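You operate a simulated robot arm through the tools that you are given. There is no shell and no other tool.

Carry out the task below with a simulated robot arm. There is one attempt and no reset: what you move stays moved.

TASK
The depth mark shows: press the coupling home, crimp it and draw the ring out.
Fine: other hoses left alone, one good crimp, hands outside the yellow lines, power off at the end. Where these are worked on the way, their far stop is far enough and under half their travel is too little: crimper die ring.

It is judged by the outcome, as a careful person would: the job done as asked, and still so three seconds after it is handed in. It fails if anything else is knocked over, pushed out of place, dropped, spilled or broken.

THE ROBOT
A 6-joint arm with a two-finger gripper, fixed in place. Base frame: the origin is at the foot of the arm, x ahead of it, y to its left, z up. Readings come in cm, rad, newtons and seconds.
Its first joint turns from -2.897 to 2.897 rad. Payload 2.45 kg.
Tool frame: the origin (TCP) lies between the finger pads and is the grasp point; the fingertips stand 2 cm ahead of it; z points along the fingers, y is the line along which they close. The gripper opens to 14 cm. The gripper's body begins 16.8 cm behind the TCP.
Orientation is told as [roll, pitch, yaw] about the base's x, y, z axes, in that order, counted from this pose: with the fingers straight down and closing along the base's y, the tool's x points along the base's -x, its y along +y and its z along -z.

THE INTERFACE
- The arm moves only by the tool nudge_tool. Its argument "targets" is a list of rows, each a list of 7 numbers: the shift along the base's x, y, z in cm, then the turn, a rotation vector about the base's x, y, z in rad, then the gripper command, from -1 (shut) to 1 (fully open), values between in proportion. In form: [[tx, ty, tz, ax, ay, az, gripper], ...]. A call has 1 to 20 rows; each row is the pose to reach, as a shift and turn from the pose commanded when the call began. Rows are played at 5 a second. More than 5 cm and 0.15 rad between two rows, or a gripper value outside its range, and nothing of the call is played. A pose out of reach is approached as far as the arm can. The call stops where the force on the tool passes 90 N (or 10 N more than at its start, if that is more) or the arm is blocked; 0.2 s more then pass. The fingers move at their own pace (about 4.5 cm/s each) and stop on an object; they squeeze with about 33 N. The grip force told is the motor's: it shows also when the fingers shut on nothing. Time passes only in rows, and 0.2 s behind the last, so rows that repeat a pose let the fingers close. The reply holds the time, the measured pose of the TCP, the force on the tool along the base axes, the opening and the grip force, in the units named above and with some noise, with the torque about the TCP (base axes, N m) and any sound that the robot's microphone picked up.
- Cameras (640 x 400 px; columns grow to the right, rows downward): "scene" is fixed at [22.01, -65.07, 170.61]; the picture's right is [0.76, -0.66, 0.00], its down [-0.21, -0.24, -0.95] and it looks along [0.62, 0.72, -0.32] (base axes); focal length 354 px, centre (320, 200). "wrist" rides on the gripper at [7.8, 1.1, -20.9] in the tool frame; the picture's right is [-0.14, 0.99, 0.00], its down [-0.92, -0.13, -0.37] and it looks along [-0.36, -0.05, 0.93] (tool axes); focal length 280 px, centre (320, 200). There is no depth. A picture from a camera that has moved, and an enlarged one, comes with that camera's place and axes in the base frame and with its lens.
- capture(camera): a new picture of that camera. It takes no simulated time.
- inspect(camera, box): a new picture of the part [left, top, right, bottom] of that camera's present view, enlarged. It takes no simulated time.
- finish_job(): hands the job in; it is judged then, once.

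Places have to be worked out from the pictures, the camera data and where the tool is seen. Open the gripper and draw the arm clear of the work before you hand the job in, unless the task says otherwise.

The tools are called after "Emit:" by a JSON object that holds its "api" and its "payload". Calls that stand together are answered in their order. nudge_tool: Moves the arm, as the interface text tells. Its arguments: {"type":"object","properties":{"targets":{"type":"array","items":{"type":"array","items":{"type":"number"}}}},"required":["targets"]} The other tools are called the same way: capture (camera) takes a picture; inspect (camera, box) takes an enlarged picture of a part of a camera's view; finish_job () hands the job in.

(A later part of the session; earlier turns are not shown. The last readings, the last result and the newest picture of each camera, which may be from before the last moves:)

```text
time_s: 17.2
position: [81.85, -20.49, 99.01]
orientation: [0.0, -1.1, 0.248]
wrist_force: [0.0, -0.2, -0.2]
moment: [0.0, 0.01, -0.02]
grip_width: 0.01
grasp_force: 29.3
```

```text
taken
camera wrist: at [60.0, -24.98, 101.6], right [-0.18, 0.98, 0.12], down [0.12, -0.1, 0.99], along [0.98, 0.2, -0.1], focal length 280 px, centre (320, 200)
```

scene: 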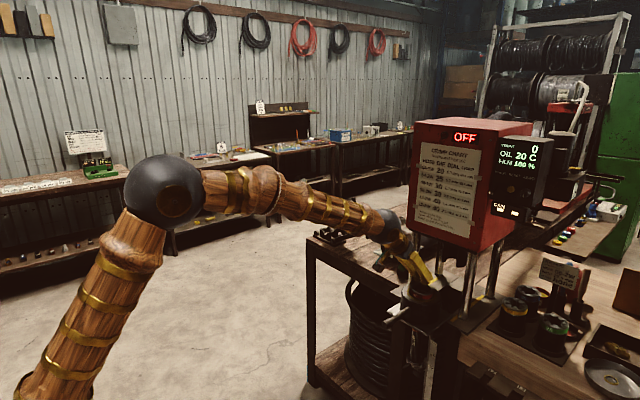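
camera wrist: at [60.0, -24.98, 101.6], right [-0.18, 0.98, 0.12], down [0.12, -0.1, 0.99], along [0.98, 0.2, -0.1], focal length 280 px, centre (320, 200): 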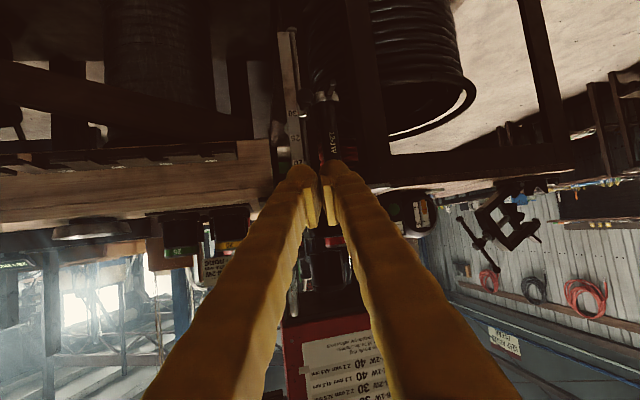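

I'll open the fingers so they don't block the view, then zoom on the hose.

Emit:
{"api": "nudge_tool", "payload": {"targets": [[0, 0, 0, 0, 0, 0, 1], [0, 0, 0, 0, 0, 0, 1], [0, 0, 0, 0, 0, 0, 1], [0, 0, 0, 0, 0, 0, 1], [0, 0, 0, 0, 0, 0, 1], [0, 0, 0, 0, 0, 0, 1], [0, 0, 0, 0, 0, 0, 1], [0, 0, 0, 0, 0, 0, 1]]}}

Emit:
{"api": "inspect", "payload": {"camera": "wrist", "box": [260, 60, 400, 260]}}

Emit:
{"api": "inspect", "payload": {"camera": "wrist", "box": [285, 70, 355, 120]}}

Emit:
{"api": "inspect", "payload": {"camera": "wrist", "box": [285, 110, 375, 180]}}

```text
time_s: 19.0
position: [81.87, -20.65, 98.93]
orientation: [0.0, -1.1, 0.251]
wrist_force: [-0.1, -0.2, -0.4]
moment: [-0.04, 0.01, -0.01]
grip_width: 13.99
grasp_force: 0.1
```

```text
2.00 times, centred on (330, 160) of wrist
camera zoom: at [60.02, -24.97, 101.62], right [-0.18, 0.98, 0.12], down [0.12, -0.1, 0.99], along [0.98, 0.2, -0.1], focal length 561 px, centre (300, 280)
```

zoom: 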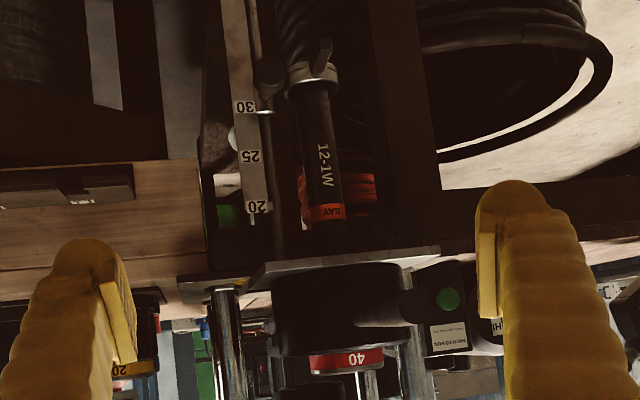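

```text
8.00 times, centred on (320, 95) of wrist
camera zoom: at [60.02, -24.97, 101.62], right [-0.18, 0.98, 0.12], down [0.12, -0.1, 0.99], along [0.98, 0.2, -0.1], focal length 2243 px, centre (320, 1040)
```

zoom: 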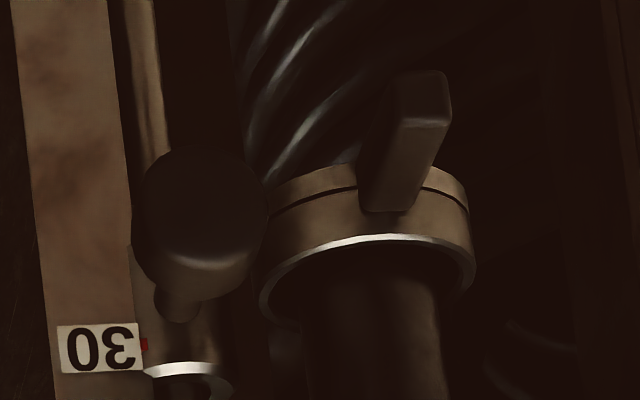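

```text
5.71 times, centred on (330, 145) of wrist
camera zoom: at [60.02, -24.97, 101.62], right [-0.18, 0.98, 0.12], down [0.12, -0.1, 0.99], along [0.98, 0.2, -0.1], focal length 1602 px, centre (263, 514)
```

zoom: 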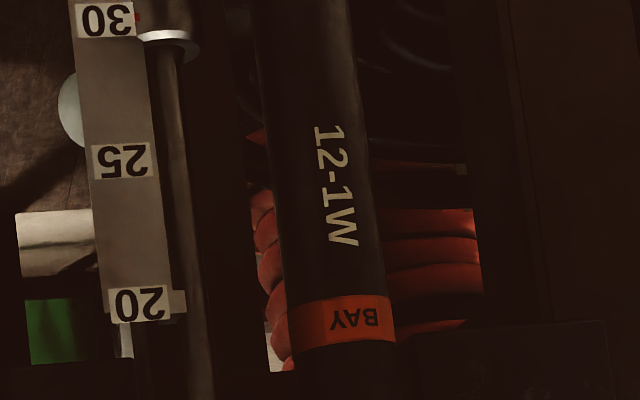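

The carriage now reads about 29.8 and its clamp still holds the hose. I want to look down into the ring to see where the coupling sits, so I move up above it with the tool nearly vertical.

Emit:
{"api": "nudge_tool", "payload": {"targets": [[0, 0, 4.5, 0, 0, 0, 1], [0, 0, 9, -0.014, 0.112, -0.029, 1], [1.5, 1, 13, -0.028, 0.224, -0.058, 1], [4.5, 2.5, 16, -0.042, 0.336, -0.087, 1], [7.5, 4, 19, -0.056, 0.448, -0.117, 1], [10.5, 5.5, 22, -0.07, 0.56, -0.146, 1], [13.5, 7, 24.5, -0.084, 0.672, -0.175, 1], [16, 8.2, 26, -0.098, 0.784, -0.204, 1], [18.3, 9.3, 27, -0.1125, 0.896, -0.2331, 1], [18.3, 9.3, 27, -0.1125, 0.896, -0.2331, 1]]}}

Emit:
{"api": "capture", "payload": {"camera": "wrist"}}

Emit:
{"api": "inspect", "payload": {"camera": "wrist", "box": [280, 160, 360, 240]}}

```text
time_s: 21.2
position: [100.15, -11.17, 125.99]
orientation: [0.0, -0.197, -0.002]
wrist_force: [0.9, -0.2, 0.5]
moment: [0.03, -0.03, -0.01]
grip_width: 14.01
grasp_force: 0.1
```

```text
taken
camera wrist: at [88.49, -10.01, 145.07], right [0.14, 0.99, 0.03], down [0.83, -0.13, 0.54], along [0.54, -0.05, -0.84], focal length 280 px, centre (320, 200)
```

wrist: 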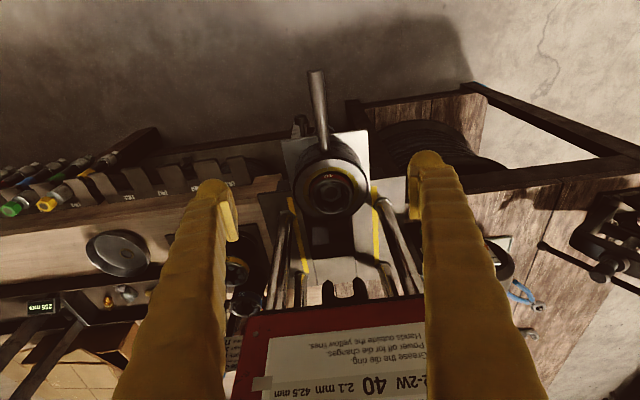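

```text
5.00 times, centred on (320, 200) of wrist
camera zoom: at [88.49, -10.01, 145.07], right [0.14, 0.99, 0.03], down [0.83, -0.13, 0.54], along [0.54, -0.05, -0.84], focal length 1402 px, centre (320, 200)
```

zoom: 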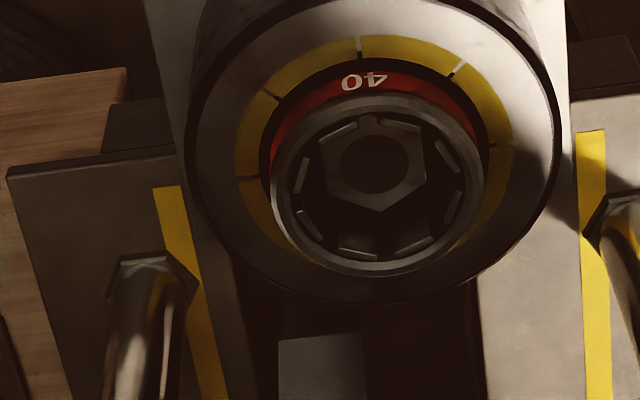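

The hex top is now at about z 103.6 — 6 cm lower, while the carriage fell 5 cm, so the coupling may have moved ~1 cm on the hose. I'll go low and look up under the plate to check for the depth mark at the ferrule's lower edge.

Emit:
{"api": "nudge_tool", "payload": {"targets": [[-4, -0.5, 0, 0.008, -0.109, 0.012, 1], [-8, -1, 0, 0.016, -0.218, 0.024, 1], [-12, -1.5, -1.5, 0.024, -0.327, 0.036, 1], [-15, -2, -5, 0.033, -0.436, 0.048, 1], [-17, -2.5, -9, 0.041, -0.545, 0.06, 1], [-19, -3, -13.2, 0.049, -0.653, 0.072, 1], [-20, -3.4, -17.8, 0.057, -0.762, 0.084, 1], [-20, -3.8, -22.5, 0.065, -0.871, 0.096, 1], [-20, -4.2, -27.2, 0.074, -0.98, 0.108, 1], [-20, -4.5, -32, 0.082, -1.089, 0.12, 1], [-20, -4.8, -36, 0.09, -1.198, 0.1315, 1], [-20, -4.8, -38, 0.09, -1.198, 0.1315, 1], [-20, -4.8, -38, 0.09, -1.198, 0.1315, 1]]}}

Emit:
{"api": "capture", "payload": {"camera": "wrist"}}

Emit:
{"api": "inspect", "payload": {"camera": "wrist", "box": [260, 140, 400, 240]}}

```text
time_s: 24.0
position: [81.7, -17.38, 90.73]
orientation: [0.226, -1.377, -0.058]
wrist_force: [-0.4, 0.2, -0.5]
moment: [-0.02, -0.01, -0.04]
grip_width: 13.99
grasp_force: 0.0
out of reach, approached as far as the arm can: row 11, 12, 13
```

```text
taken
camera wrist: at [59.79, -19.63, 87.2], right [-0.13, 0.97, 0.18], down [-0.16, -0.2, 0.97], along [0.98, 0.1, 0.18], focal length 280 px, centre (320, 200)
```

wrist: 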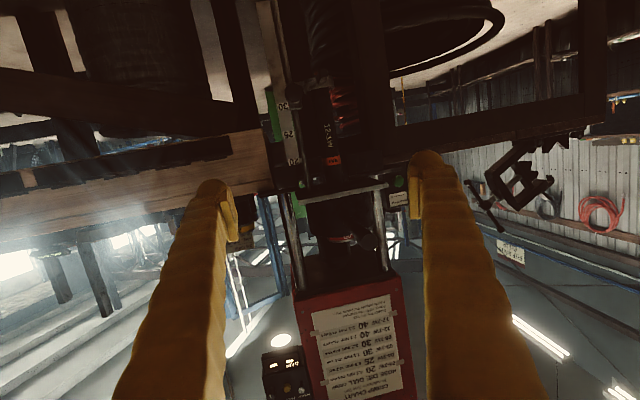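

```text
4.00 times, centred on (330, 190) of wrist
camera zoom: at [59.79, -19.63, 87.2], right [-0.13, 0.97, 0.18], down [-0.16, -0.2, 0.97], along [0.98, 0.1, 0.18], focal length 1122 px, centre (280, 240)
```

zoom: 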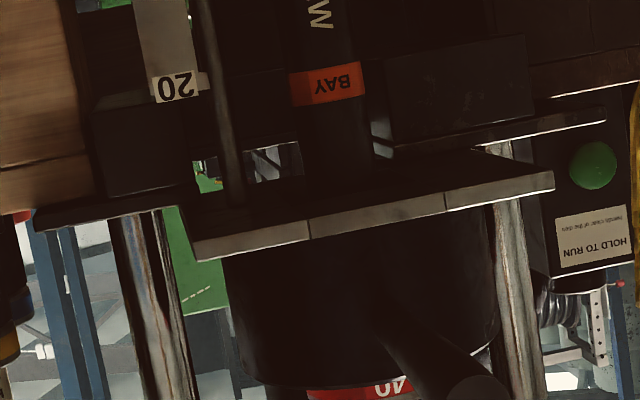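

No pale mark visible yet below the plate; I'll zoom on the spot where the hose enters it.

Emit:
{"api": "inspect", "payload": {"camera": "wrist", "box": [315, 150, 350, 195]}}

Emit:
{"api": "inspect", "payload": {"camera": "wrist", "box": [300, 170, 365, 210]}}

Emit:
{"api": "inspect", "payload": {"camera": "scene", "box": [370, 280, 460, 370]}}

```text
8.89 times, centred on (332, 172) of wrist
camera zoom: at [59.79, -19.63, 87.2], right [-0.13, 0.97, 0.18], down [-0.16, -0.2, 0.97], along [0.98, 0.1, 0.18], focal length 2492 px, centre (209, 444)
```

zoom: 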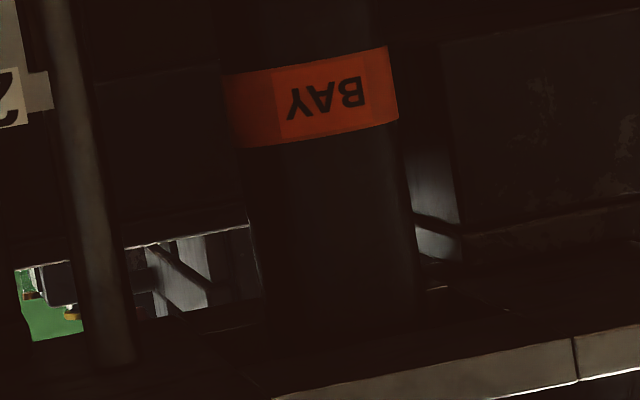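

```text
9.85 times, centred on (332, 190) of wrist
camera zoom: at [59.79, -19.63, 87.2], right [-0.13, 0.97, 0.18], down [-0.16, -0.2, 0.97], along [0.98, 0.1, 0.18], focal length 2761 px, centre (197, 298)
```

zoom: 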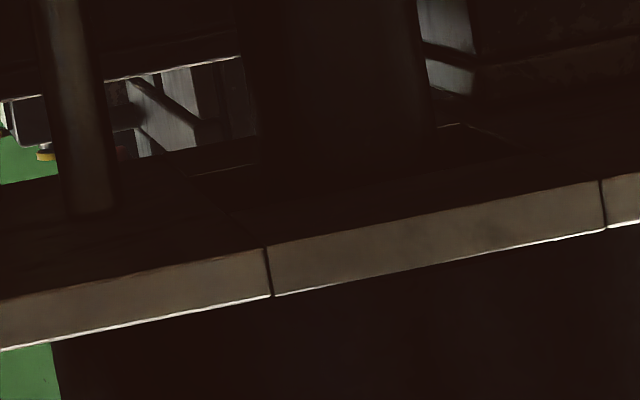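

```text
4.44 times, centred on (415, 325) of scene
camera zoom: at [22.01, -65.07, 170.61], right [0.76, -0.66, 0.0], down [-0.21, -0.24, -0.95], along [0.62, 0.72, -0.32], focal length 1571 px, centre (-102, -356)
```

zoom: 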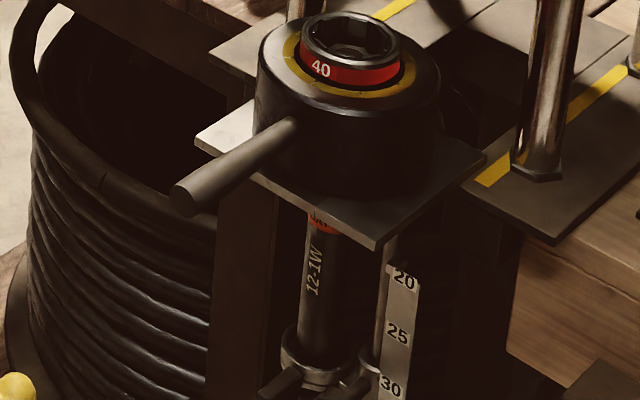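

I need an exact height for the hex now, so I'll zoom the fixed camera into the ring opening.

Emit:
{"api": "inspect", "payload": {"camera": "scene", "box": [408, 277, 440, 297]}}

Emit:
{"api": "inspect", "payload": {"camera": "scene", "box": [385, 345, 425, 375]}}

```text
16.00 times, centred on (424, 287) of scene
camera zoom: at [22.01, -65.07, 170.61], right [0.76, -0.66, 0.0], down [-0.21, -0.24, -0.95], along [0.62, 0.72, -0.32], focal length 5657 px, centre (-1344, -1192)
```

zoom: 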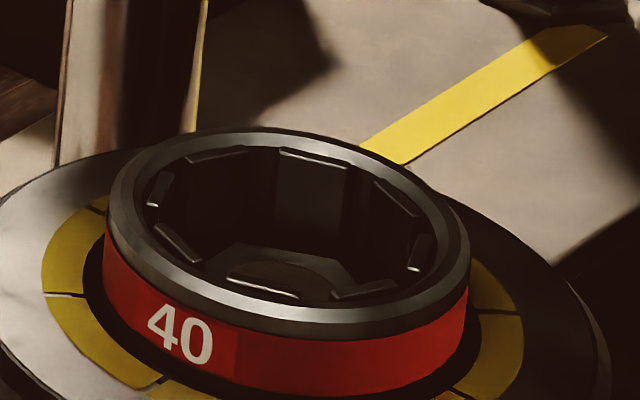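

```text
13.33 times, centred on (405, 360) of scene
camera zoom: at [22.01, -65.07, 170.61], right [0.76, -0.66, 0.0], down [-0.21, -0.24, -0.95], along [0.62, 0.72, -0.32], focal length 4714 px, centre (-813, -1933)
```

zoom: 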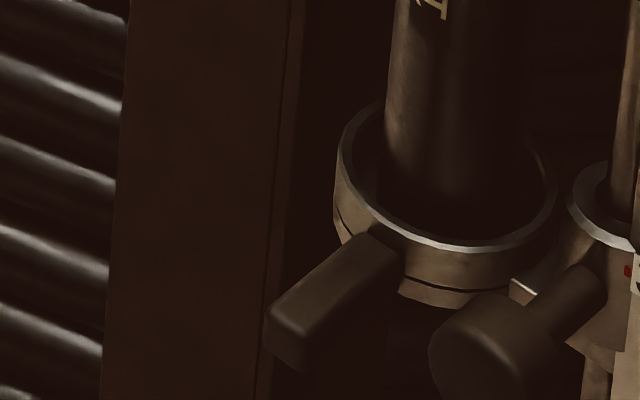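

The hose rests in a cup-like collar on a carriage with a thumb knob; the carriage slid to 30 while the coupling appears to have gone about 1.3 cm onto the hose. I'll look more closely at the carriage parts.

Emit:
{"api": "inspect", "payload": {"camera": "scene", "box": [395, 350, 435, 380]}}

Emit:
{"api": "inspect", "payload": {"camera": "scene", "box": [380, 365, 440, 400]}}

Emit:
{"api": "inspect", "payload": {"camera": "wrist", "box": [280, 30, 360, 110]}}

Emit:
{"api": "inspect", "payload": {"camera": "wrist", "box": [280, 0, 360, 60]}}

```text
13.33 times, centred on (415, 365) of scene
camera zoom: at [22.01, -65.07, 170.61], right [0.76, -0.66, 0.0], down [-0.21, -0.24, -0.95], along [0.62, 0.72, -0.32], focal length 4714 px, centre (-947, -2000)
```

zoom: 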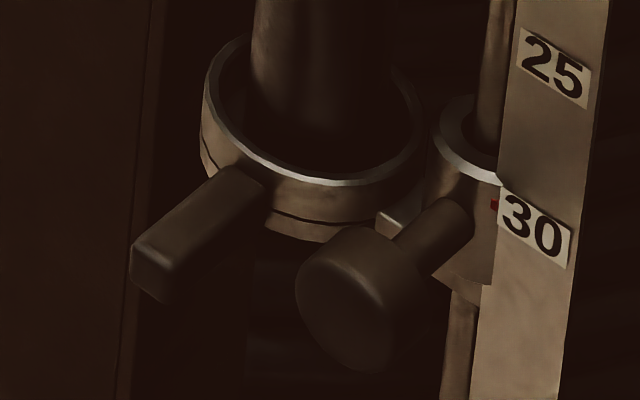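

```text
10.67 times, centred on (410, 382) of scene
camera zoom: at [22.01, -65.07, 170.61], right [0.76, -0.66, 0.0], down [-0.21, -0.24, -0.95], along [0.62, 0.72, -0.32], focal length 3771 px, centre (-640, -1747)
```

zoom: 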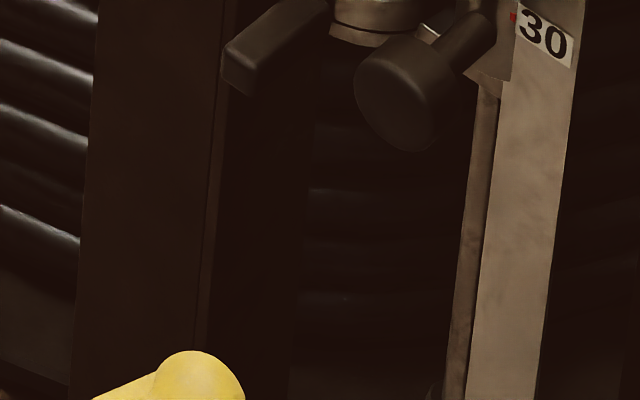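

```text
5.00 times, centred on (320, 70) of wrist
camera zoom: at [59.79, -19.63, 87.2], right [-0.13, 0.97, 0.18], down [-0.16, -0.2, 0.97], along [0.98, 0.1, 0.18], focal length 1402 px, centre (320, 850)
```

zoom: 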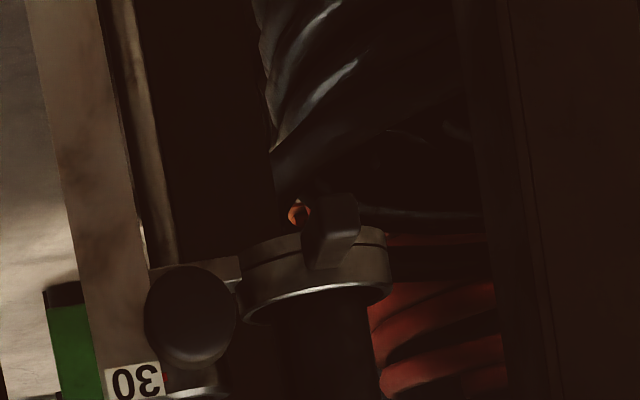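

```text
6.67 times, centred on (320, 30) of wrist
camera zoom: at [59.79, -19.63, 87.2], right [-0.13, 0.97, 0.18], down [-0.16, -0.2, 0.97], along [0.98, 0.1, 0.18], focal length 1869 px, centre (320, 1333)
```

zoom: 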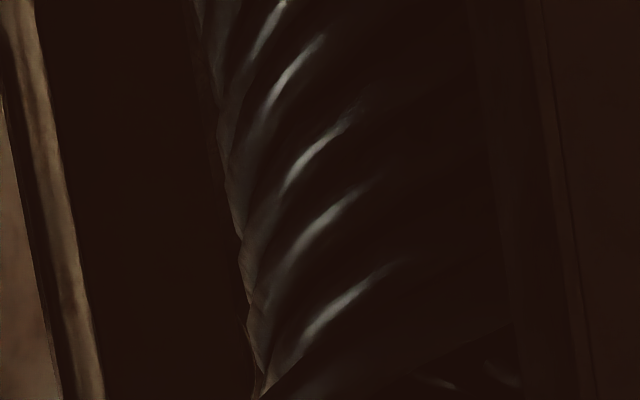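

Plan: restore the hose rest by pushing the cup up from underneath back to the 25 mark. First I close the fingers and move forward, horizontal, between the handle and the cup (well clear of both), to check reach there.

Emit:
{"api": "nudge_tool", "payload": {"targets": [[0, 0, 0, 0, 0, 0, -1], [0, 0, 0, 0, 0, 0, -1], [0, 0, 0, 0, 0, 0, -1], [0, 0, 0, 0, 0, 0, -1], [0, 0, 0, 0, 0, 0, -1], [0, 0, 0, 0, 0, 0, -1], [0, 0, 0, 0, 0, 0, -1], [3, 1, 0, 0.0013, -0.017, -0.025, -1], [6, 2, 0, 0.0026, -0.034, -0.05, -1], [9, 3, 0, 0.004, -0.051, -0.075, -1], [12, 4, 0, 0.005, -0.069, -0.1, -1], [15, 4.6, 0, 0.0065, -0.086, -0.125, -1], [17.8, 5.2, 0, 0.0077, -0.1028, -0.1498, -1], [17.8, 5.2, 0, 0.0077, -0.1028, -0.1498, -1]]}}

Emit:
{"api": "capture", "payload": {"camera": "scene"}}

Emit:
{"api": "capture", "payload": {"camera": "wrist"}}

```text
time_s: 27.0
position: [99.43, -13.86, 91.93]
orientation: [0.548, -1.47, -0.509]
wrist_force: [-0.8, 0.4, -0.4]
moment: [0.01, 0.01, 0.02]
grip_width: 0.03
grasp_force: 29.3
out of reach, approached as far as the arm can: row 8, 9, 10, 11, 12, 13, 14
```

```text
taken
```

scene: 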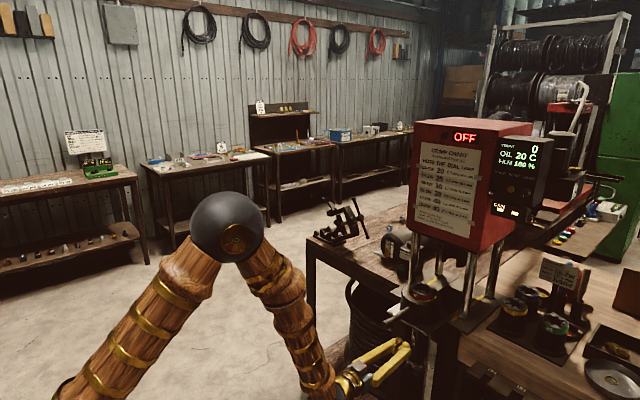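

```text
taken
camera wrist: at [77.81, -13.1, 85.98], right [-0.02, 0.98, 0.19], down [-0.28, -0.19, 0.94], along [0.96, -0.03, 0.28], focal length 280 px, centre (320, 200)
```

wrist: 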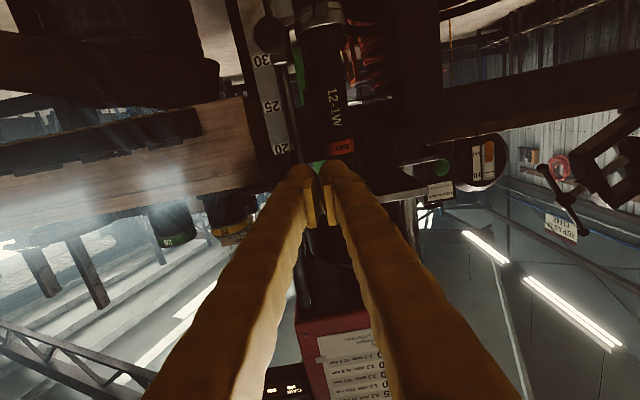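

The fully horizontal attitude at this height is at the arm's limit. I'll back off a little and pitch the nose down to get into a comfortable attitude, from where I could grip the carriage's thumb knob and lift it.

Emit:
{"api": "nudge_tool", "payload": {"targets": [[-3, 0, 0, 0, 0.1, 0, -1], [-6, 0, 0, 0, 0.2, 0, -1], [-9, 0, 0, 0, 0.3, 0, -1], [-11, 0, 0, 0, 0.4, 0, -1], [-11, 0, 0, 0, 0.4, 0, -1]]}}

```text
time_s: 28.2
position: [88.3, -13.79, 91.84]
orientation: [0.129, -1.08, -0.102]
wrist_force: [1.3, 0.4, 0.6]
moment: [0.01, 0.03, 0.02]
grip_width: 0.0
grasp_force: 29.1
```

Good, the arm responds from its actual pose. Now I square up the tool (pitch about -0.95), open to about 4.4 cm and move to a standoff 10 cm in front of the thumb knob at roughly (107,-15.8,78.4).

Emit:
{"api": "nudge_tool", "payload": {"targets": [[2.5, -0.5, -1.5, -0.02, 0.04, -0.003, -0.37], [5, -1, -3.5, -0.04, 0.09, -0.007, -0.37], [7.7, -1.5, -5.5, -0.06, 0.13, -0.01, -0.37], [10.3, -2, -7.6, -0.06, 0.13, -0.01, -0.37], [10.3, -2, -7.6, -0.06, 0.13, -0.01, -0.37]]}}

Emit:
{"api": "capture", "payload": {"camera": "wrist"}}

Emit:
{"api": "inspect", "payload": {"camera": "scene", "box": [350, 300, 450, 400]}}

```text
time_s: 29.4
position: [98.67, -15.8, 84.14]
orientation: [0.002, -0.955, -0.003]
wrist_force: [1.4, 0.3, -0.4]
moment: [0.0, -0.01, 0.01]
grip_width: 4.41
grasp_force: 0.1
```

```text
taken
camera wrist: at [77.09, -14.6, 90.07], right [0.08, 0.99, 0.11], down [0.23, -0.13, 0.96], along [0.97, -0.05, -0.24], focal length 280 px, centre (320, 200)
```

wrist: 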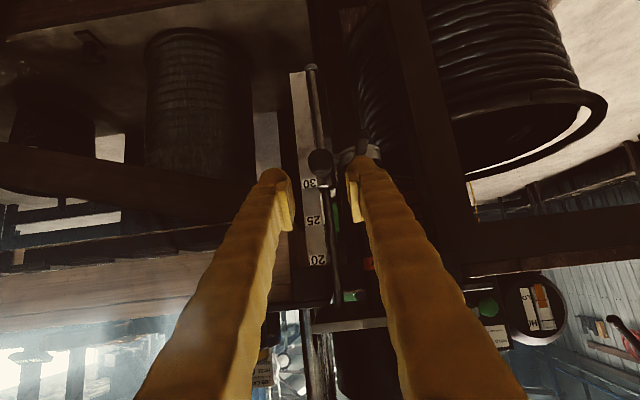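

```text
4.00 times, centred on (400, 350) of scene
camera zoom: at [22.01, -65.07, 170.61], right [0.76, -0.66, 0.0], down [-0.21, -0.24, -0.95], along [0.62, 0.72, -0.32], focal length 1414 px, centre (0, -400)
```

zoom: 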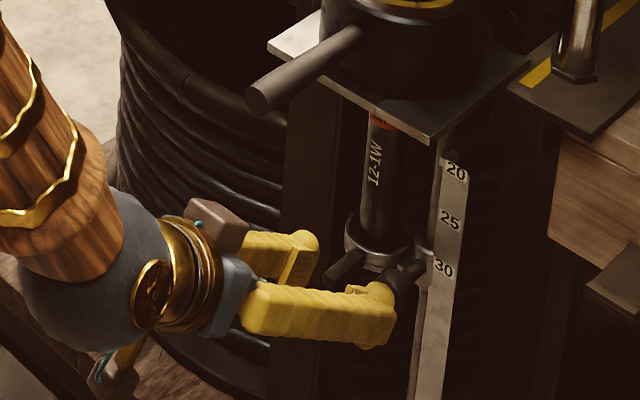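

The knob projects right where I computed, centred between the fingers. A closer look before gripping it.

Emit:
{"api": "inspect", "payload": {"camera": "wrist", "box": [270, 110, 400, 220]}}

Emit:
{"api": "inspect", "payload": {"camera": "wrist", "box": [290, 50, 370, 120]}}

```text
3.64 times, centred on (335, 165) of wrist
camera zoom: at [77.09, -14.6, 90.07], right [0.08, 0.99, 0.11], down [0.23, -0.13, 0.96], along [0.97, -0.05, -0.24], focal length 1020 px, centre (266, 327)
```

zoom: 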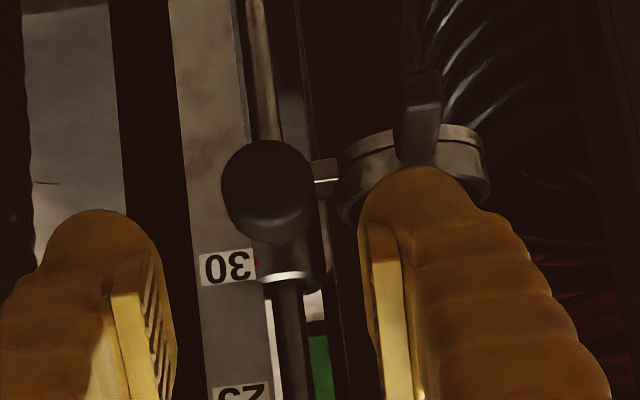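

```text
5.71 times, centred on (330, 85) of wrist
camera zoom: at [77.09, -14.6, 90.07], right [0.08, 0.99, 0.11], down [0.23, -0.13, 0.96], along [0.97, -0.05, -0.24], focal length 1602 px, centre (263, 857)
```

zoom: 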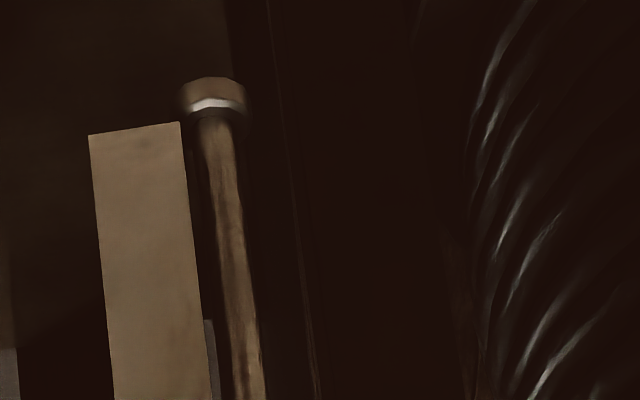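

The knob is accessible; a bar formed by the closed fingers pushing up under it would lift the carriage. Before that, I open wide for an unobstructed look at the hose just under the plate, to check the coupling and mark.

Emit:
{"api": "nudge_tool", "payload": {"targets": [[0, 0, 0, 0, 0, 0, 1], [0, 0, 0, 0, 0, 0, 1], [0, 0, 0, 0, 0, 0, 1], [0, 0, 0, 0, 0, 0, 1], [0, 0, 0, 0, 0, 0, 1], [0, 0, 0, 0, 0, 0, 1]]}}

Emit:
{"api": "inspect", "payload": {"camera": "wrist", "box": [340, 250, 430, 330]}}

Emit:
{"api": "inspect", "payload": {"camera": "wrist", "box": [365, 280, 405, 320]}}

Emit:
{"api": "inspect", "payload": {"camera": "wrist", "box": [290, 130, 420, 260]}}

```text
time_s: 30.8
position: [98.61, -15.79, 84.3]
orientation: [0.002, -0.955, -0.004]
wrist_force: [0.3, 0.3, 0.1]
moment: [0.01, -0.01, 0.0]
grip_width: 13.99
grasp_force: 0.0
```

```text
5.00 times, centred on (385, 290) of wrist
camera zoom: at [77.06, -14.6, 90.07], right [0.08, 0.99, 0.11], down [0.23, -0.13, 0.96], along [0.97, -0.05, -0.24], focal length 1402 px, centre (-5, -250)
```

zoom: 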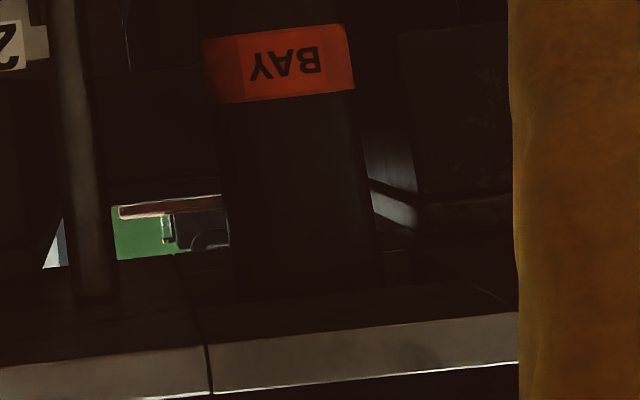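

```text
10.00 times, centred on (385, 300) of wrist
camera zoom: at [77.06, -14.6, 90.07], right [0.08, 0.99, 0.11], down [0.23, -0.13, 0.96], along [0.97, -0.05, -0.24], focal length 2804 px, centre (-330, -800)
```

zoom: 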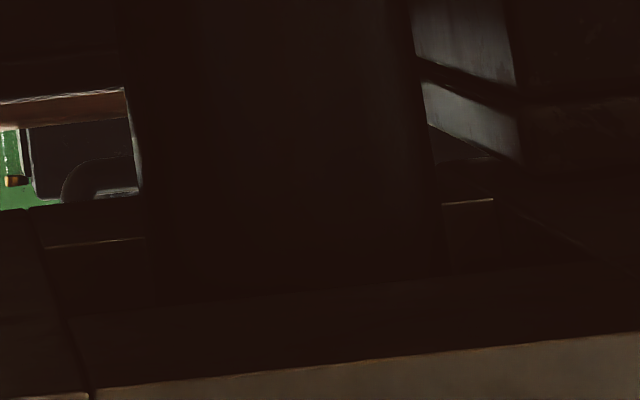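

```text
3.08 times, centred on (355, 195) of wrist
camera zoom: at [77.06, -14.6, 90.07], right [0.08, 0.99, 0.11], down [0.23, -0.13, 0.96], along [0.97, -0.05, -0.24], focal length 863 px, centre (212, 215)
```

zoom: 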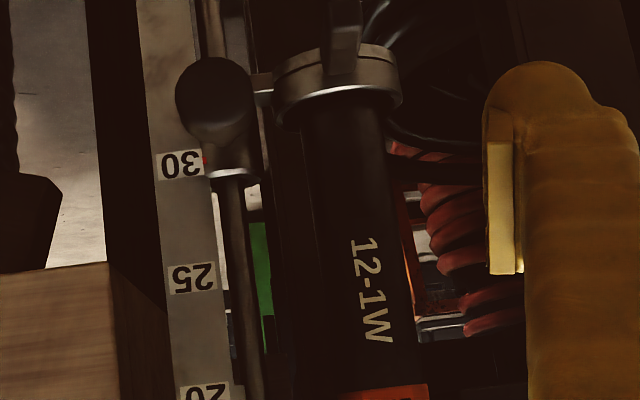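

No ferrule edge or mark shows below the plate. Now I close the fingers, drop below knob height while still in front of it, then slide forward underneath it.

Emit:
{"api": "nudge_tool", "payload": {"targets": [[0, 0, 0, 0, 0, 0, -1], [0, 0, 0, 0, 0, 0, -1], [0, 0, 0, 0, 0, 0, -1], [0, 0, 0, 0, 0, 0, -1], [0, 0, 0, 0, 0, 0, -1], [0, 0, 0, 0, 0, 0, -1], [0, 0, -3.5, 0, 0, 0, -1], [0, 0, -7, 0, 0, 0, -1], [0, 0, -10.5, 0, 0, 0, -1], [0, 0, -13.8, 0, 0, 0, -1], [2.3, 0, -13.8, 0, 0, 0, -1], [4.6, 0, -13.8, 0, 0, 0, -1], [6.5, 0, -13.8, 0, 0, 0, -1], [6.5, 0, -13.8, 0, 0, 0, -1]]}}

Emit:
{"api": "inspect", "payload": {"camera": "scene", "box": [360, 310, 440, 400]}}

Emit:
{"api": "inspect", "payload": {"camera": "wrist", "box": [250, 100, 410, 260]}}

```text
time_s: 33.8
position: [105.09, -15.91, 70.49]
orientation: [0.001, -0.955, -0.006]
wrist_force: [0.1, 0.6, -0.8]
moment: [0.04, 0.0, 0.02]
grip_width: 0.0
grasp_force: 29.4
out of reach, approached as far as the arm can: row 10
```

```text
4.44 times, centred on (400, 355) of scene
camera zoom: at [22.01, -65.07, 170.61], right [0.76, -0.66, 0.0], down [-0.21, -0.24, -0.95], along [0.62, 0.72, -0.32], focal length 1571 px, centre (-36, -489)
```

zoom: 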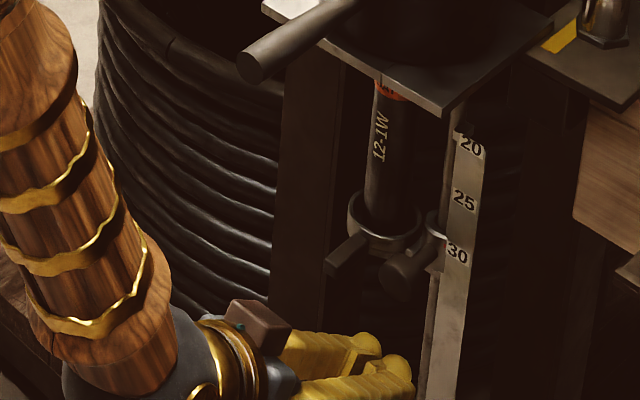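

```text
2.50 times, centred on (330, 180) of wrist
camera zoom: at [83.49, -14.66, 76.22], right [0.08, 0.99, 0.11], down [0.23, -0.13, 0.96], along [0.97, -0.05, -0.24], focal length 701 px, centre (295, 250)
```

zoom: 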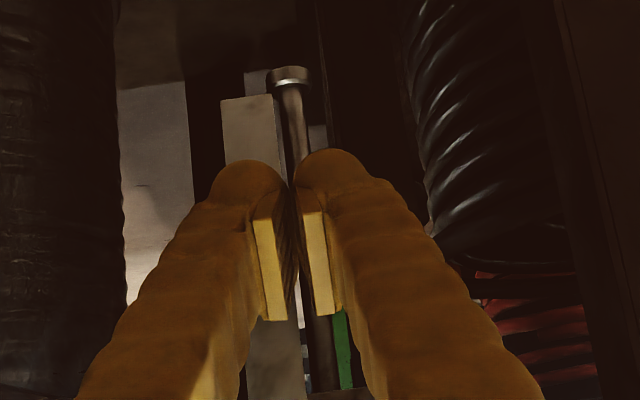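

The closed fingers are below the knob. I raise slowly until contact shows in the force reading.

Emit:
{"api": "nudge_tool", "payload": {"targets": [[0.4, 0, 0.8, 0, 0, 0, -1], [0.4, 0, 1.6, 0, 0, 0, -1], [0.4, 0, 2.4, 0, 0, 0, -1], [0.4, 0, 3.2, 0, 0, 0, -1], [0.4, 0, 4, 0, 0, 0, -1], [0.4, 0, 4.5, 0, 0, 0, -1], [0.4, 0, 5, 0, 0, 0, -1]]}}

Emit:
{"api": "inspect", "payload": {"camera": "scene", "box": [370, 330, 440, 390]}}

```text
time_s: 35.4
position: [105.53, -15.78, 75.46]
orientation: [0.002, -0.954, -0.006]
wrist_force: [-2.1, 1.4, -6.7]
moment: [-0.02, 0.11, 0.02]
grip_width: 0.0
grasp_force: 29.6
```

```text
6.67 times, centred on (405, 360) of scene
camera zoom: at [22.01, -65.07, 170.61], right [0.76, -0.66, 0.0], down [-0.21, -0.24, -0.95], along [0.62, 0.72, -0.32], focal length 2357 px, centre (-247, -867)
```

zoom: 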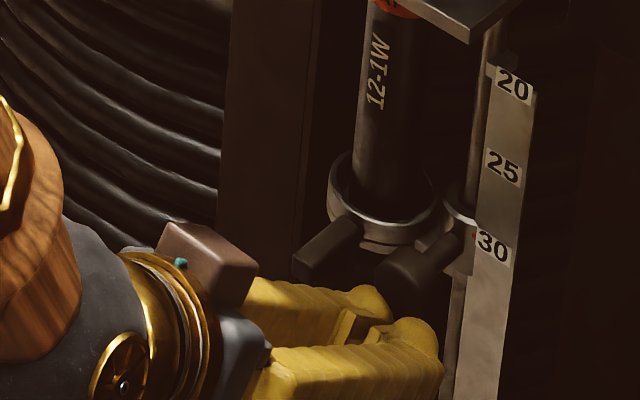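

Contact with the knob at z≈75.4 (about 7 N). I continue to raise gently and watch the pointer.

Emit:
{"api": "nudge_tool", "payload": {"targets": [[0, 0, 0.3, 0, 0, 0, -1], [0, 0, 0.6, 0, 0, 0, -1], [0, 0, 0.9, 0, 0, 0, -1], [0, 0, 1.2, 0, 0, 0, -1], [0, 0, 1.5, 0, 0, 0, -1]]}}

Emit:
{"api": "inspect", "payload": {"camera": "scene", "box": [370, 330, 440, 390]}}

```text
time_s: 36.6
position: [105.6, -15.87, 76.93]
orientation: [-0.001, -0.954, -0.004]
wrist_force: [0.4, -0.7, 0.1]
moment: [0.01, 0.01, 0.02]
grip_width: 0.0
grasp_force: 29.2
```

```text
6.67 times, centred on (405, 360) of scene
camera zoom: at [22.01, -65.07, 170.61], right [0.76, -0.66, 0.0], down [-0.21, -0.24, -0.95], along [0.62, 0.72, -0.32], focal length 2357 px, centre (-247, -867)
```

zoom: 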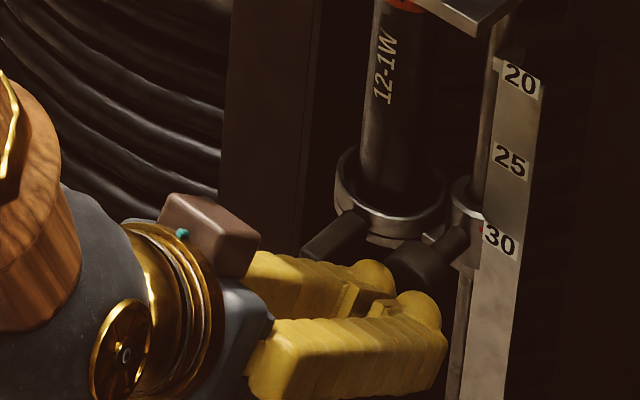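

The pointer stayed at 30; instead my sloped finger nudged the whole ring slide (plate, ruler and hose move together) about 0.7 cm inward. Pushing isn't lifting, so I'll back out and instead grip the knob from both sides to lift it straight up.

Emit:
{"api": "nudge_tool", "payload": {"targets": [[-4, 0, 0, 0, 0, 0, -1], [-7, 0, 2, 0, 0, 0, -1], [-6.5, 0, 5, 0, 0, 0, -0.45], [-6, 0, 7, 0, 0, 0, -0.45], [-6, 0, 7, 0, 0, 0, -0.45], [-6, 0, 7, 0, 0, 0, -0.45]]}}

Emit:
{"api": "inspect", "payload": {"camera": "wrist", "box": [270, 110, 400, 220]}}

Emit:
{"api": "inspect", "payload": {"camera": "scene", "box": [370, 330, 440, 390]}}

```text
time_s: 38.0
position: [99.52, -15.91, 84.0]
orientation: [0.0, -0.955, -0.004]
wrist_force: [0.0, 0.5, -0.2]
moment: [-0.02, -0.01, -0.03]
grip_width: 3.86
grasp_force: 0.1
```

```text
3.64 times, centred on (335, 165) of wrist
camera zoom: at [77.98, -14.72, 89.7], right [0.08, 0.99, 0.11], down [0.23, -0.13, 0.96], along [0.97, -0.05, -0.24], focal length 1020 px, centre (266, 327)
```

zoom: 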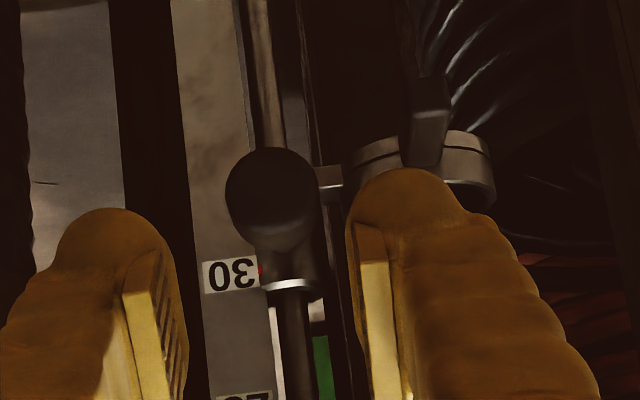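

```text
6.67 times, centred on (405, 360) of scene
camera zoom: at [22.01, -65.07, 170.61], right [0.76, -0.66, 0.0], down [-0.21, -0.24, -0.95], along [0.62, 0.72, -0.32], focal length 2357 px, centre (-247, -867)
```

zoom: 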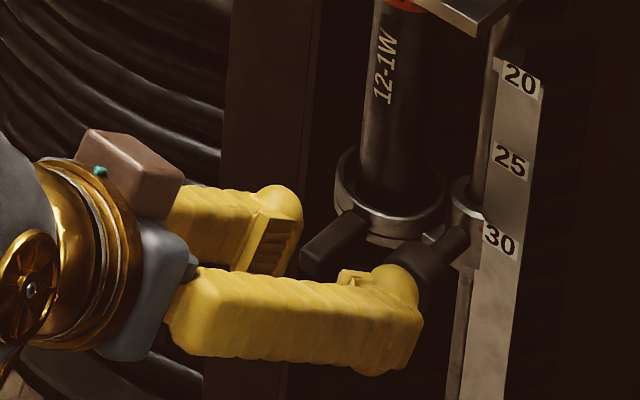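

The knob centre works out at about (107.2,-15.6,78.3). I narrow the opening to 3.4 cm, advance along the tool axis so the fingers straddle the knob (keeping off the lever), then close.

Emit:
{"api": "nudge_tool", "payload": {"targets": [[0, 0.15, 0, 0, 0, 0, -0.51], [0, 0.15, 0, 0, 0, 0, -0.51], [2.4, 0.15, -1.7, 0, 0, 0, -0.51], [4.8, 0.15, -3.4, 0, 0, 0, -0.51], [7, 0.15, -5.1, 0, 0, 0, -0.51], [7, 0.15, -5.1, 0, 0, 0, -0.51]]}}

Emit:
{"api": "inspect", "payload": {"camera": "scene", "box": [370, 330, 440, 390]}}

Emit:
{"api": "inspect", "payload": {"camera": "wrist", "box": [250, 110, 400, 240]}}

```text
time_s: 39.4
position: [106.49, -15.7, 78.89]
orientation: [0.001, -0.955, -0.004]
wrist_force: [-0.1, -0.7, -0.2]
moment: [0.01, -0.01, 0.01]
grip_width: 3.43
grasp_force: 0.1
```

```text
6.67 times, centred on (405, 360) of scene
camera zoom: at [22.01, -65.07, 170.61], right [0.76, -0.66, 0.0], down [-0.21, -0.24, -0.95], along [0.62, 0.72, -0.32], focal length 2357 px, centre (-247, -867)
```

zoom: 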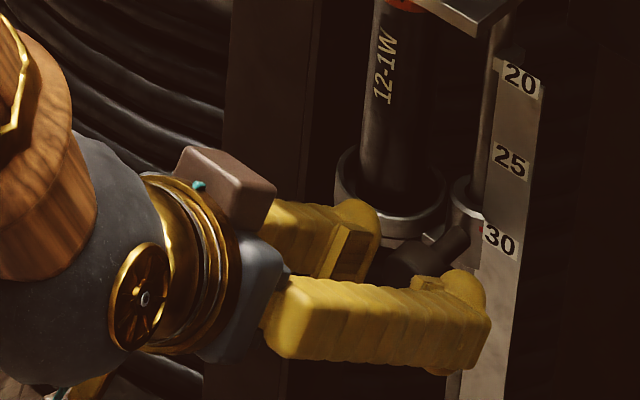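

```text
3.08 times, centred on (325, 175) of wrist
camera zoom: at [84.99, -14.55, 84.61], right [0.08, 0.99, 0.11], down [0.23, -0.13, 0.96], along [0.97, -0.05, -0.24], focal length 863 px, centre (305, 277)
```

zoom: 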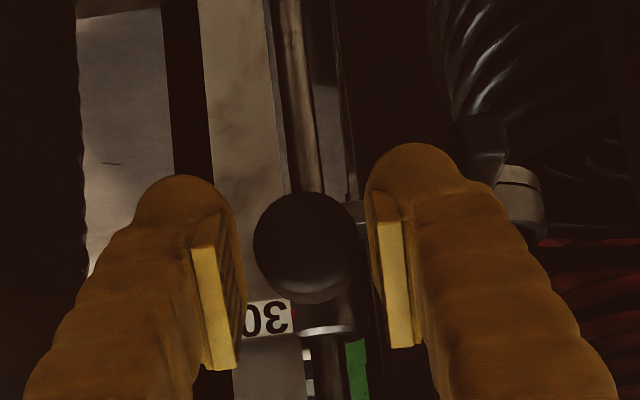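

The knob is between the pads with no contact force. Closing on it.

Emit:
{"api": "nudge_tool", "payload": {"targets": [[0, 0, 0, 0, 0, 0, -1], [0, 0, 0, 0, 0, 0, -1], [0, 0, 0, 0, 0, 0, -1], [0, 0, 0, 0, 0, 0, -1]]}}

Emit:
{"api": "inspect", "payload": {"camera": "wrist", "box": [250, 110, 400, 240]}}

```text
time_s: 40.4
position: [106.55, -15.7, 78.86]
orientation: [0.002, -0.954, -0.005]
wrist_force: [0.1, -0.3, -0.1]
moment: [-0.03, 0.02, 0.0]
grip_width: 0.0
grasp_force: 29.2
```

```text
3.08 times, centred on (325, 175) of wrist
camera zoom: at [84.96, -14.54, 84.6], right [0.08, 0.99, 0.11], down [0.23, -0.13, 0.96], along [0.97, -0.05, -0.24], focal length 863 px, centre (305, 277)
```

zoom: 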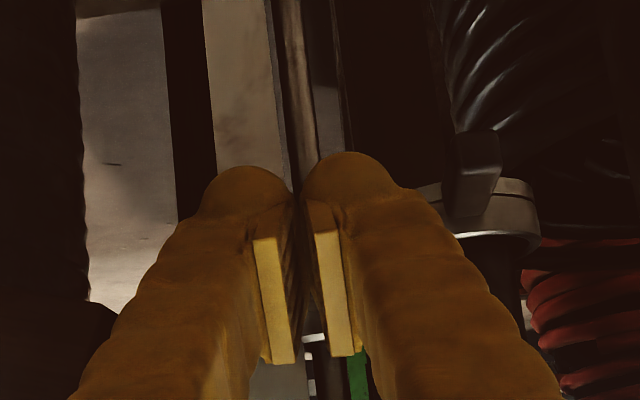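

The fingers shut on nothing: the free-running slide was squeezed forward out of the rounded tips. I'll check how far the assembly has moved.

Emit:
{"api": "inspect", "payload": {"camera": "scene", "box": [370, 320, 450, 390]}}

Emit:
{"api": "inspect", "payload": {"camera": "scene", "box": [370, 260, 460, 340]}}

```text
5.71 times, centred on (410, 355) of scene
camera zoom: at [22.01, -65.07, 170.61], right [0.76, -0.66, 0.0], down [-0.21, -0.24, -0.95], along [0.62, 0.72, -0.32], focal length 2020 px, centre (-194, -686)
```

zoom: 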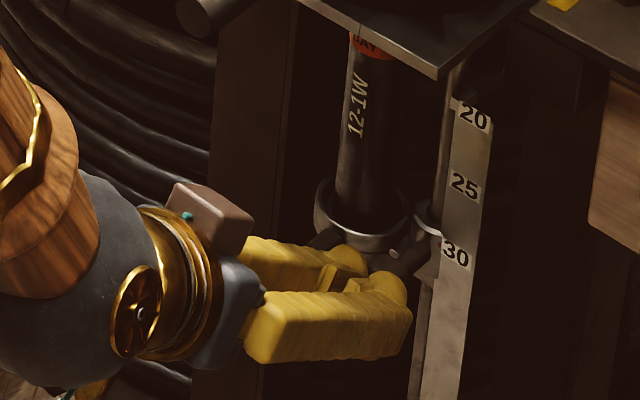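

```text
5.00 times, centred on (415, 300) of scene
camera zoom: at [22.01, -65.07, 170.61], right [0.76, -0.66, 0.0], down [-0.21, -0.24, -0.95], along [0.62, 0.72, -0.32], focal length 1768 px, centre (-155, -300)
```

zoom: 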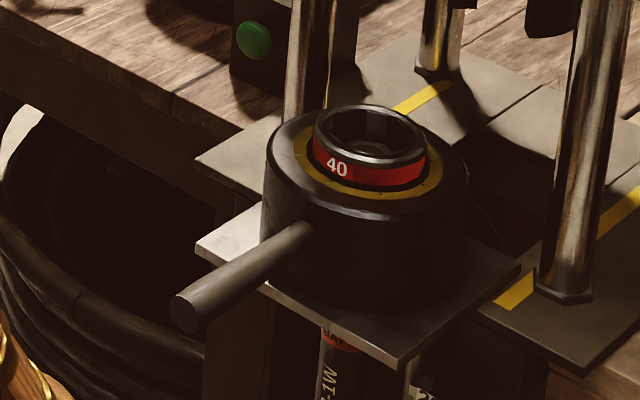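

The slide has come in about 1.6 cm in total. I'll back off, reopen to 3.4 cm, and go deeper so the knob sits squarely between the flat pads before closing.

Emit:
{"api": "nudge_tool", "payload": {"targets": [[-2, 0, 1.45, 0, 0, 0, -1], [-4, 0, 2.9, 0, 0, 0, -1], [-4, 0, 2.9, 0, 0, 0, -0.51], [-4, 0, 2.9, 0, 0, 0, -0.51], [-4, 0, 2.9, 0, 0, 0, -0.51], [-2, 0, 1.4, 0, 0, 0, -0.51], [0, 0, 0, 0, 0, 0, -0.51], [1, 0, -0.3, 0, 0, 0, -0.51], [2, 0, -0.6, 0, 0, 0, -0.51], [2, 0, -0.6, 0, 0, 0, -0.51]]}}

Emit:
{"api": "inspect", "payload": {"camera": "wrist", "box": [250, 110, 400, 240]}}

Emit:
{"api": "inspect", "payload": {"camera": "scene", "box": [370, 320, 450, 390]}}

```text
time_s: 42.6
position: [108.54, -15.74, 78.34]
orientation: [0.003, -0.957, -0.005]
wrist_force: [-0.7, 0.6, 0.0]
moment: [0.01, -0.04, 0.04]
grip_width: 3.4
grasp_force: 0.0
```

```text
3.08 times, centred on (325, 175) of wrist
camera zoom: at [86.92, -14.51, 84.01], right [0.08, 0.99, 0.11], down [0.23, -0.13, 0.96], along [0.97, -0.05, -0.24], focal length 863 px, centre (305, 277)
```

zoom: 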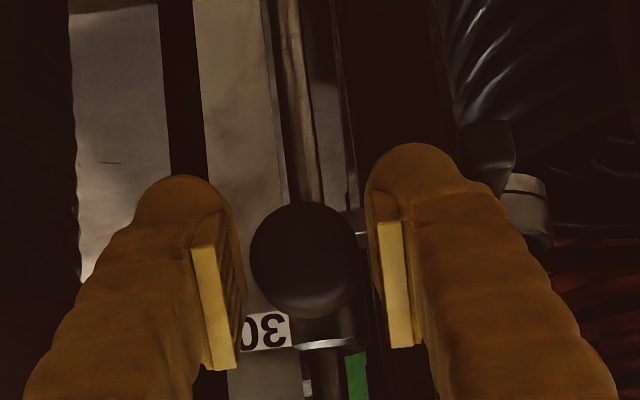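

```text
5.71 times, centred on (410, 355) of scene
camera zoom: at [22.01, -65.07, 170.61], right [0.76, -0.66, 0.0], down [-0.21, -0.24, -0.95], along [0.62, 0.72, -0.32], focal length 2020 px, centre (-194, -686)
```

zoom: 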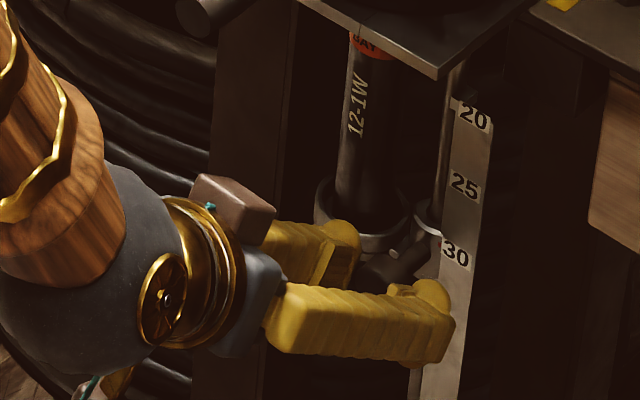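

The knob now projects right at the grasp point. Closing.

Emit:
{"api": "nudge_tool", "payload": {"targets": [[0, 0.1, 0, 0, 0, 0, -1], [0, 0.1, 0, 0, 0, 0, -1], [0, 0.1, 0, 0, 0, 0, -1], [0, 0.1, 0, 0, 0, 0, -1]]}}

Emit:
{"api": "inspect", "payload": {"camera": "scene", "box": [370, 320, 450, 390]}}

```text
time_s: 43.6
position: [108.4, -15.72, 78.2]
orientation: [0.0, -0.955, -0.007]
wrist_force: [4.3, -33.2, -2.6]
moment: [-0.18, 0.01, -0.31]
grip_width: 2.73
grasp_force: 45.2
```

```text
5.71 times, centred on (410, 355) of scene
camera zoom: at [22.01, -65.07, 170.61], right [0.76, -0.66, 0.0], down [-0.21, -0.24, -0.95], along [0.62, 0.72, -0.32], focal length 2020 px, centre (-194, -686)
```

zoom: 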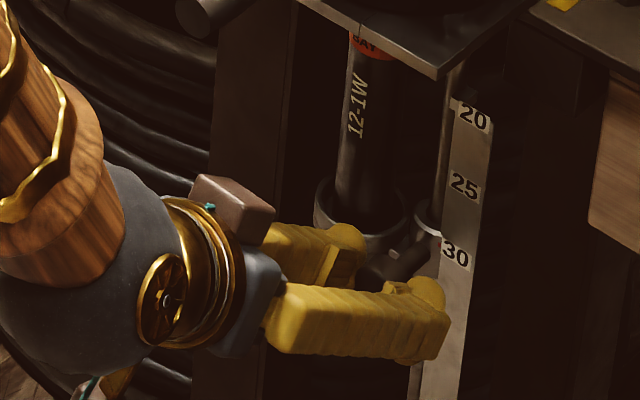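

Gripped at 2.7 cm, but with a 33 N sideways load, so the knob's centre lies slightly more to -y. I ease the tool sideways to balance it.

Emit:
{"api": "nudge_tool", "payload": {"targets": [[0, -0.1, 0, 0, 0, 0, -1], [0, -0.15, 0, 0, 0, 0, -1], [0, -0.15, 0, 0, 0, 0, -1]]}}

```text
time_s: 44.4
position: [108.56, -15.68, 78.31]
orientation: [0.002, -0.955, -0.002]
wrist_force: [0.8, -24.8, -1.9]
moment: [-0.14, 0.0, -0.29]
grip_width: 2.73
grasp_force: 45.5
```

Lateral load falling (25 N); I shift a bit further the same way.

Emit:
{"api": "nudge_tool", "payload": {"targets": [[0, -0.15, 0, 0, 0, 0, -1], [0, -0.3, 0, 0, 0, 0, -1], [0, -0.42, 0, 0, 0, 0, -1], [0, -0.42, 0, 0, 0, 0, -1]]}}

```text
time_s: 45.4
position: [108.5, -15.72, 78.18]
orientation: [0.001, -0.955, 0.002]
wrist_force: [-5.5, 61.7, 2.6]
moment: [0.28, -0.03, 0.62]
grip_width: 2.69
grasp_force: 45.3
```

Overshot: now +62 N. Balancing point is about 0.3 cm back.

Emit:
{"api": "nudge_tool", "payload": {"targets": [[0, 0.15, 0, 0, 0, 0, -1], [0, 0.3, 0, 0, 0, 0, -1], [0, 0.3, 0, 0, 0, 0, -1]]}}

```text
time_s: 46.2
position: [108.45, -15.72, 78.22]
orientation: [0.0, -0.955, -0.002]
wrist_force: [5.0, 58.8, -0.8]
moment: [0.31, -0.12, 0.55]
grip_width: 2.72
grasp_force: 45.3
```

The sideways load is stuck by friction, so I'll reopen briefly, centre at the knob's measured y, and grip again.

Emit:
{"api": "nudge_tool", "payload": {"targets": [[0, 0, 0, 0, 0, 0, -0.51], [0, 0.08, 0, 0, 0, 0, -0.51], [0, 0.16, 0, 0, 0, 0, -0.51], [0, 0.16, 0, 0, 0, 0, -0.51]]}}

Emit:
{"api": "inspect", "payload": {"camera": "wrist", "box": [250, 110, 400, 240]}}

```text
time_s: 47.2
position: [108.45, -15.61, 78.28]
orientation: [0.003, -0.955, -0.005]
wrist_force: [0.2, 0.3, -0.5]
moment: [0.02, -0.01, 0.02]
grip_width: 3.42
grasp_force: 0.0
```

```text
3.08 times, centred on (325, 175) of wrist
camera zoom: at [86.9, -14.51, 84.02], right [0.08, 0.99, 0.11], down [0.23, -0.13, 0.96], along [0.97, -0.05, -0.24], focal length 863 px, centre (305, 277)
```

zoom: 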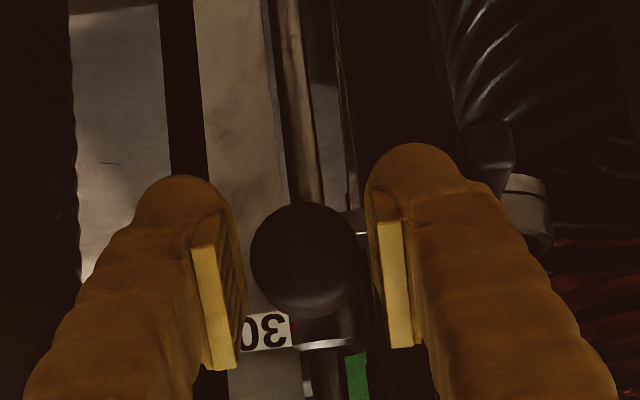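

Centred now. Close again without any sideways shift.

Emit:
{"api": "nudge_tool", "payload": {"targets": [[0, -0.06, 0, 0, 0, 0, -1], [0, -0.06, 0, 0, 0, 0, -1], [0, -0.06, 0, 0, 0, 0, -1], [0, -0.06, 0, 0, 0, 0, -1]]}}

```text
time_s: 48.2
position: [108.56, -15.73, 78.39]
orientation: [0.002, -0.954, -0.003]
wrist_force: [-4.7, 4.4, 2.8]
moment: [0.02, 0.07, 0.09]
grip_width: 2.69
grasp_force: 45.2
```

Balanced grip (forces under 5 N, width 2.7). Now I lift straight up 1 cm and check the pointer.

Emit:
{"api": "nudge_tool", "payload": {"targets": [[0, 0, 0.25, 0, 0, 0, -1], [0, 0, 0.5, 0, 0, 0, -1], [0, 0, 0.75, 0, 0, 0, -1], [0, 0, 1.0, 0, 0, 0, -1]]}}

Emit:
{"api": "inspect", "payload": {"camera": "scene", "box": [370, 320, 450, 390]}}

```text
time_s: 49.2
position: [108.56, -15.83, 79.5]
orientation: [0.003, -0.959, -0.005]
wrist_force: [-0.5, -0.4, -1.2]
moment: [0.03, -0.18, 0.06]
grip_width: 0.01
grasp_force: 28.6
```

```text
5.71 times, centred on (410, 355) of scene
camera zoom: at [22.01, -65.07, 170.61], right [0.76, -0.66, 0.0], down [-0.21, -0.24, -0.95], along [0.62, 0.72, -0.32], focal length 2020 px, centre (-194, -686)
```

zoom: 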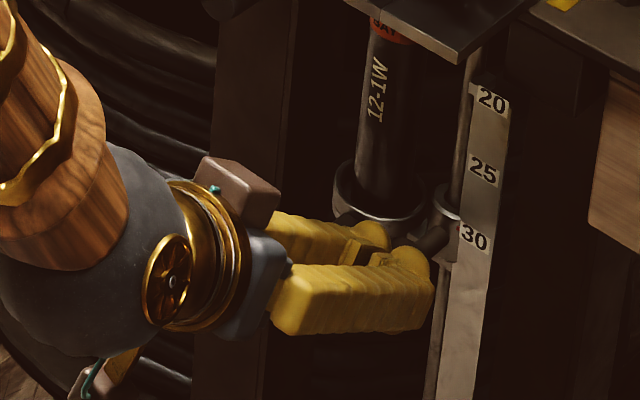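

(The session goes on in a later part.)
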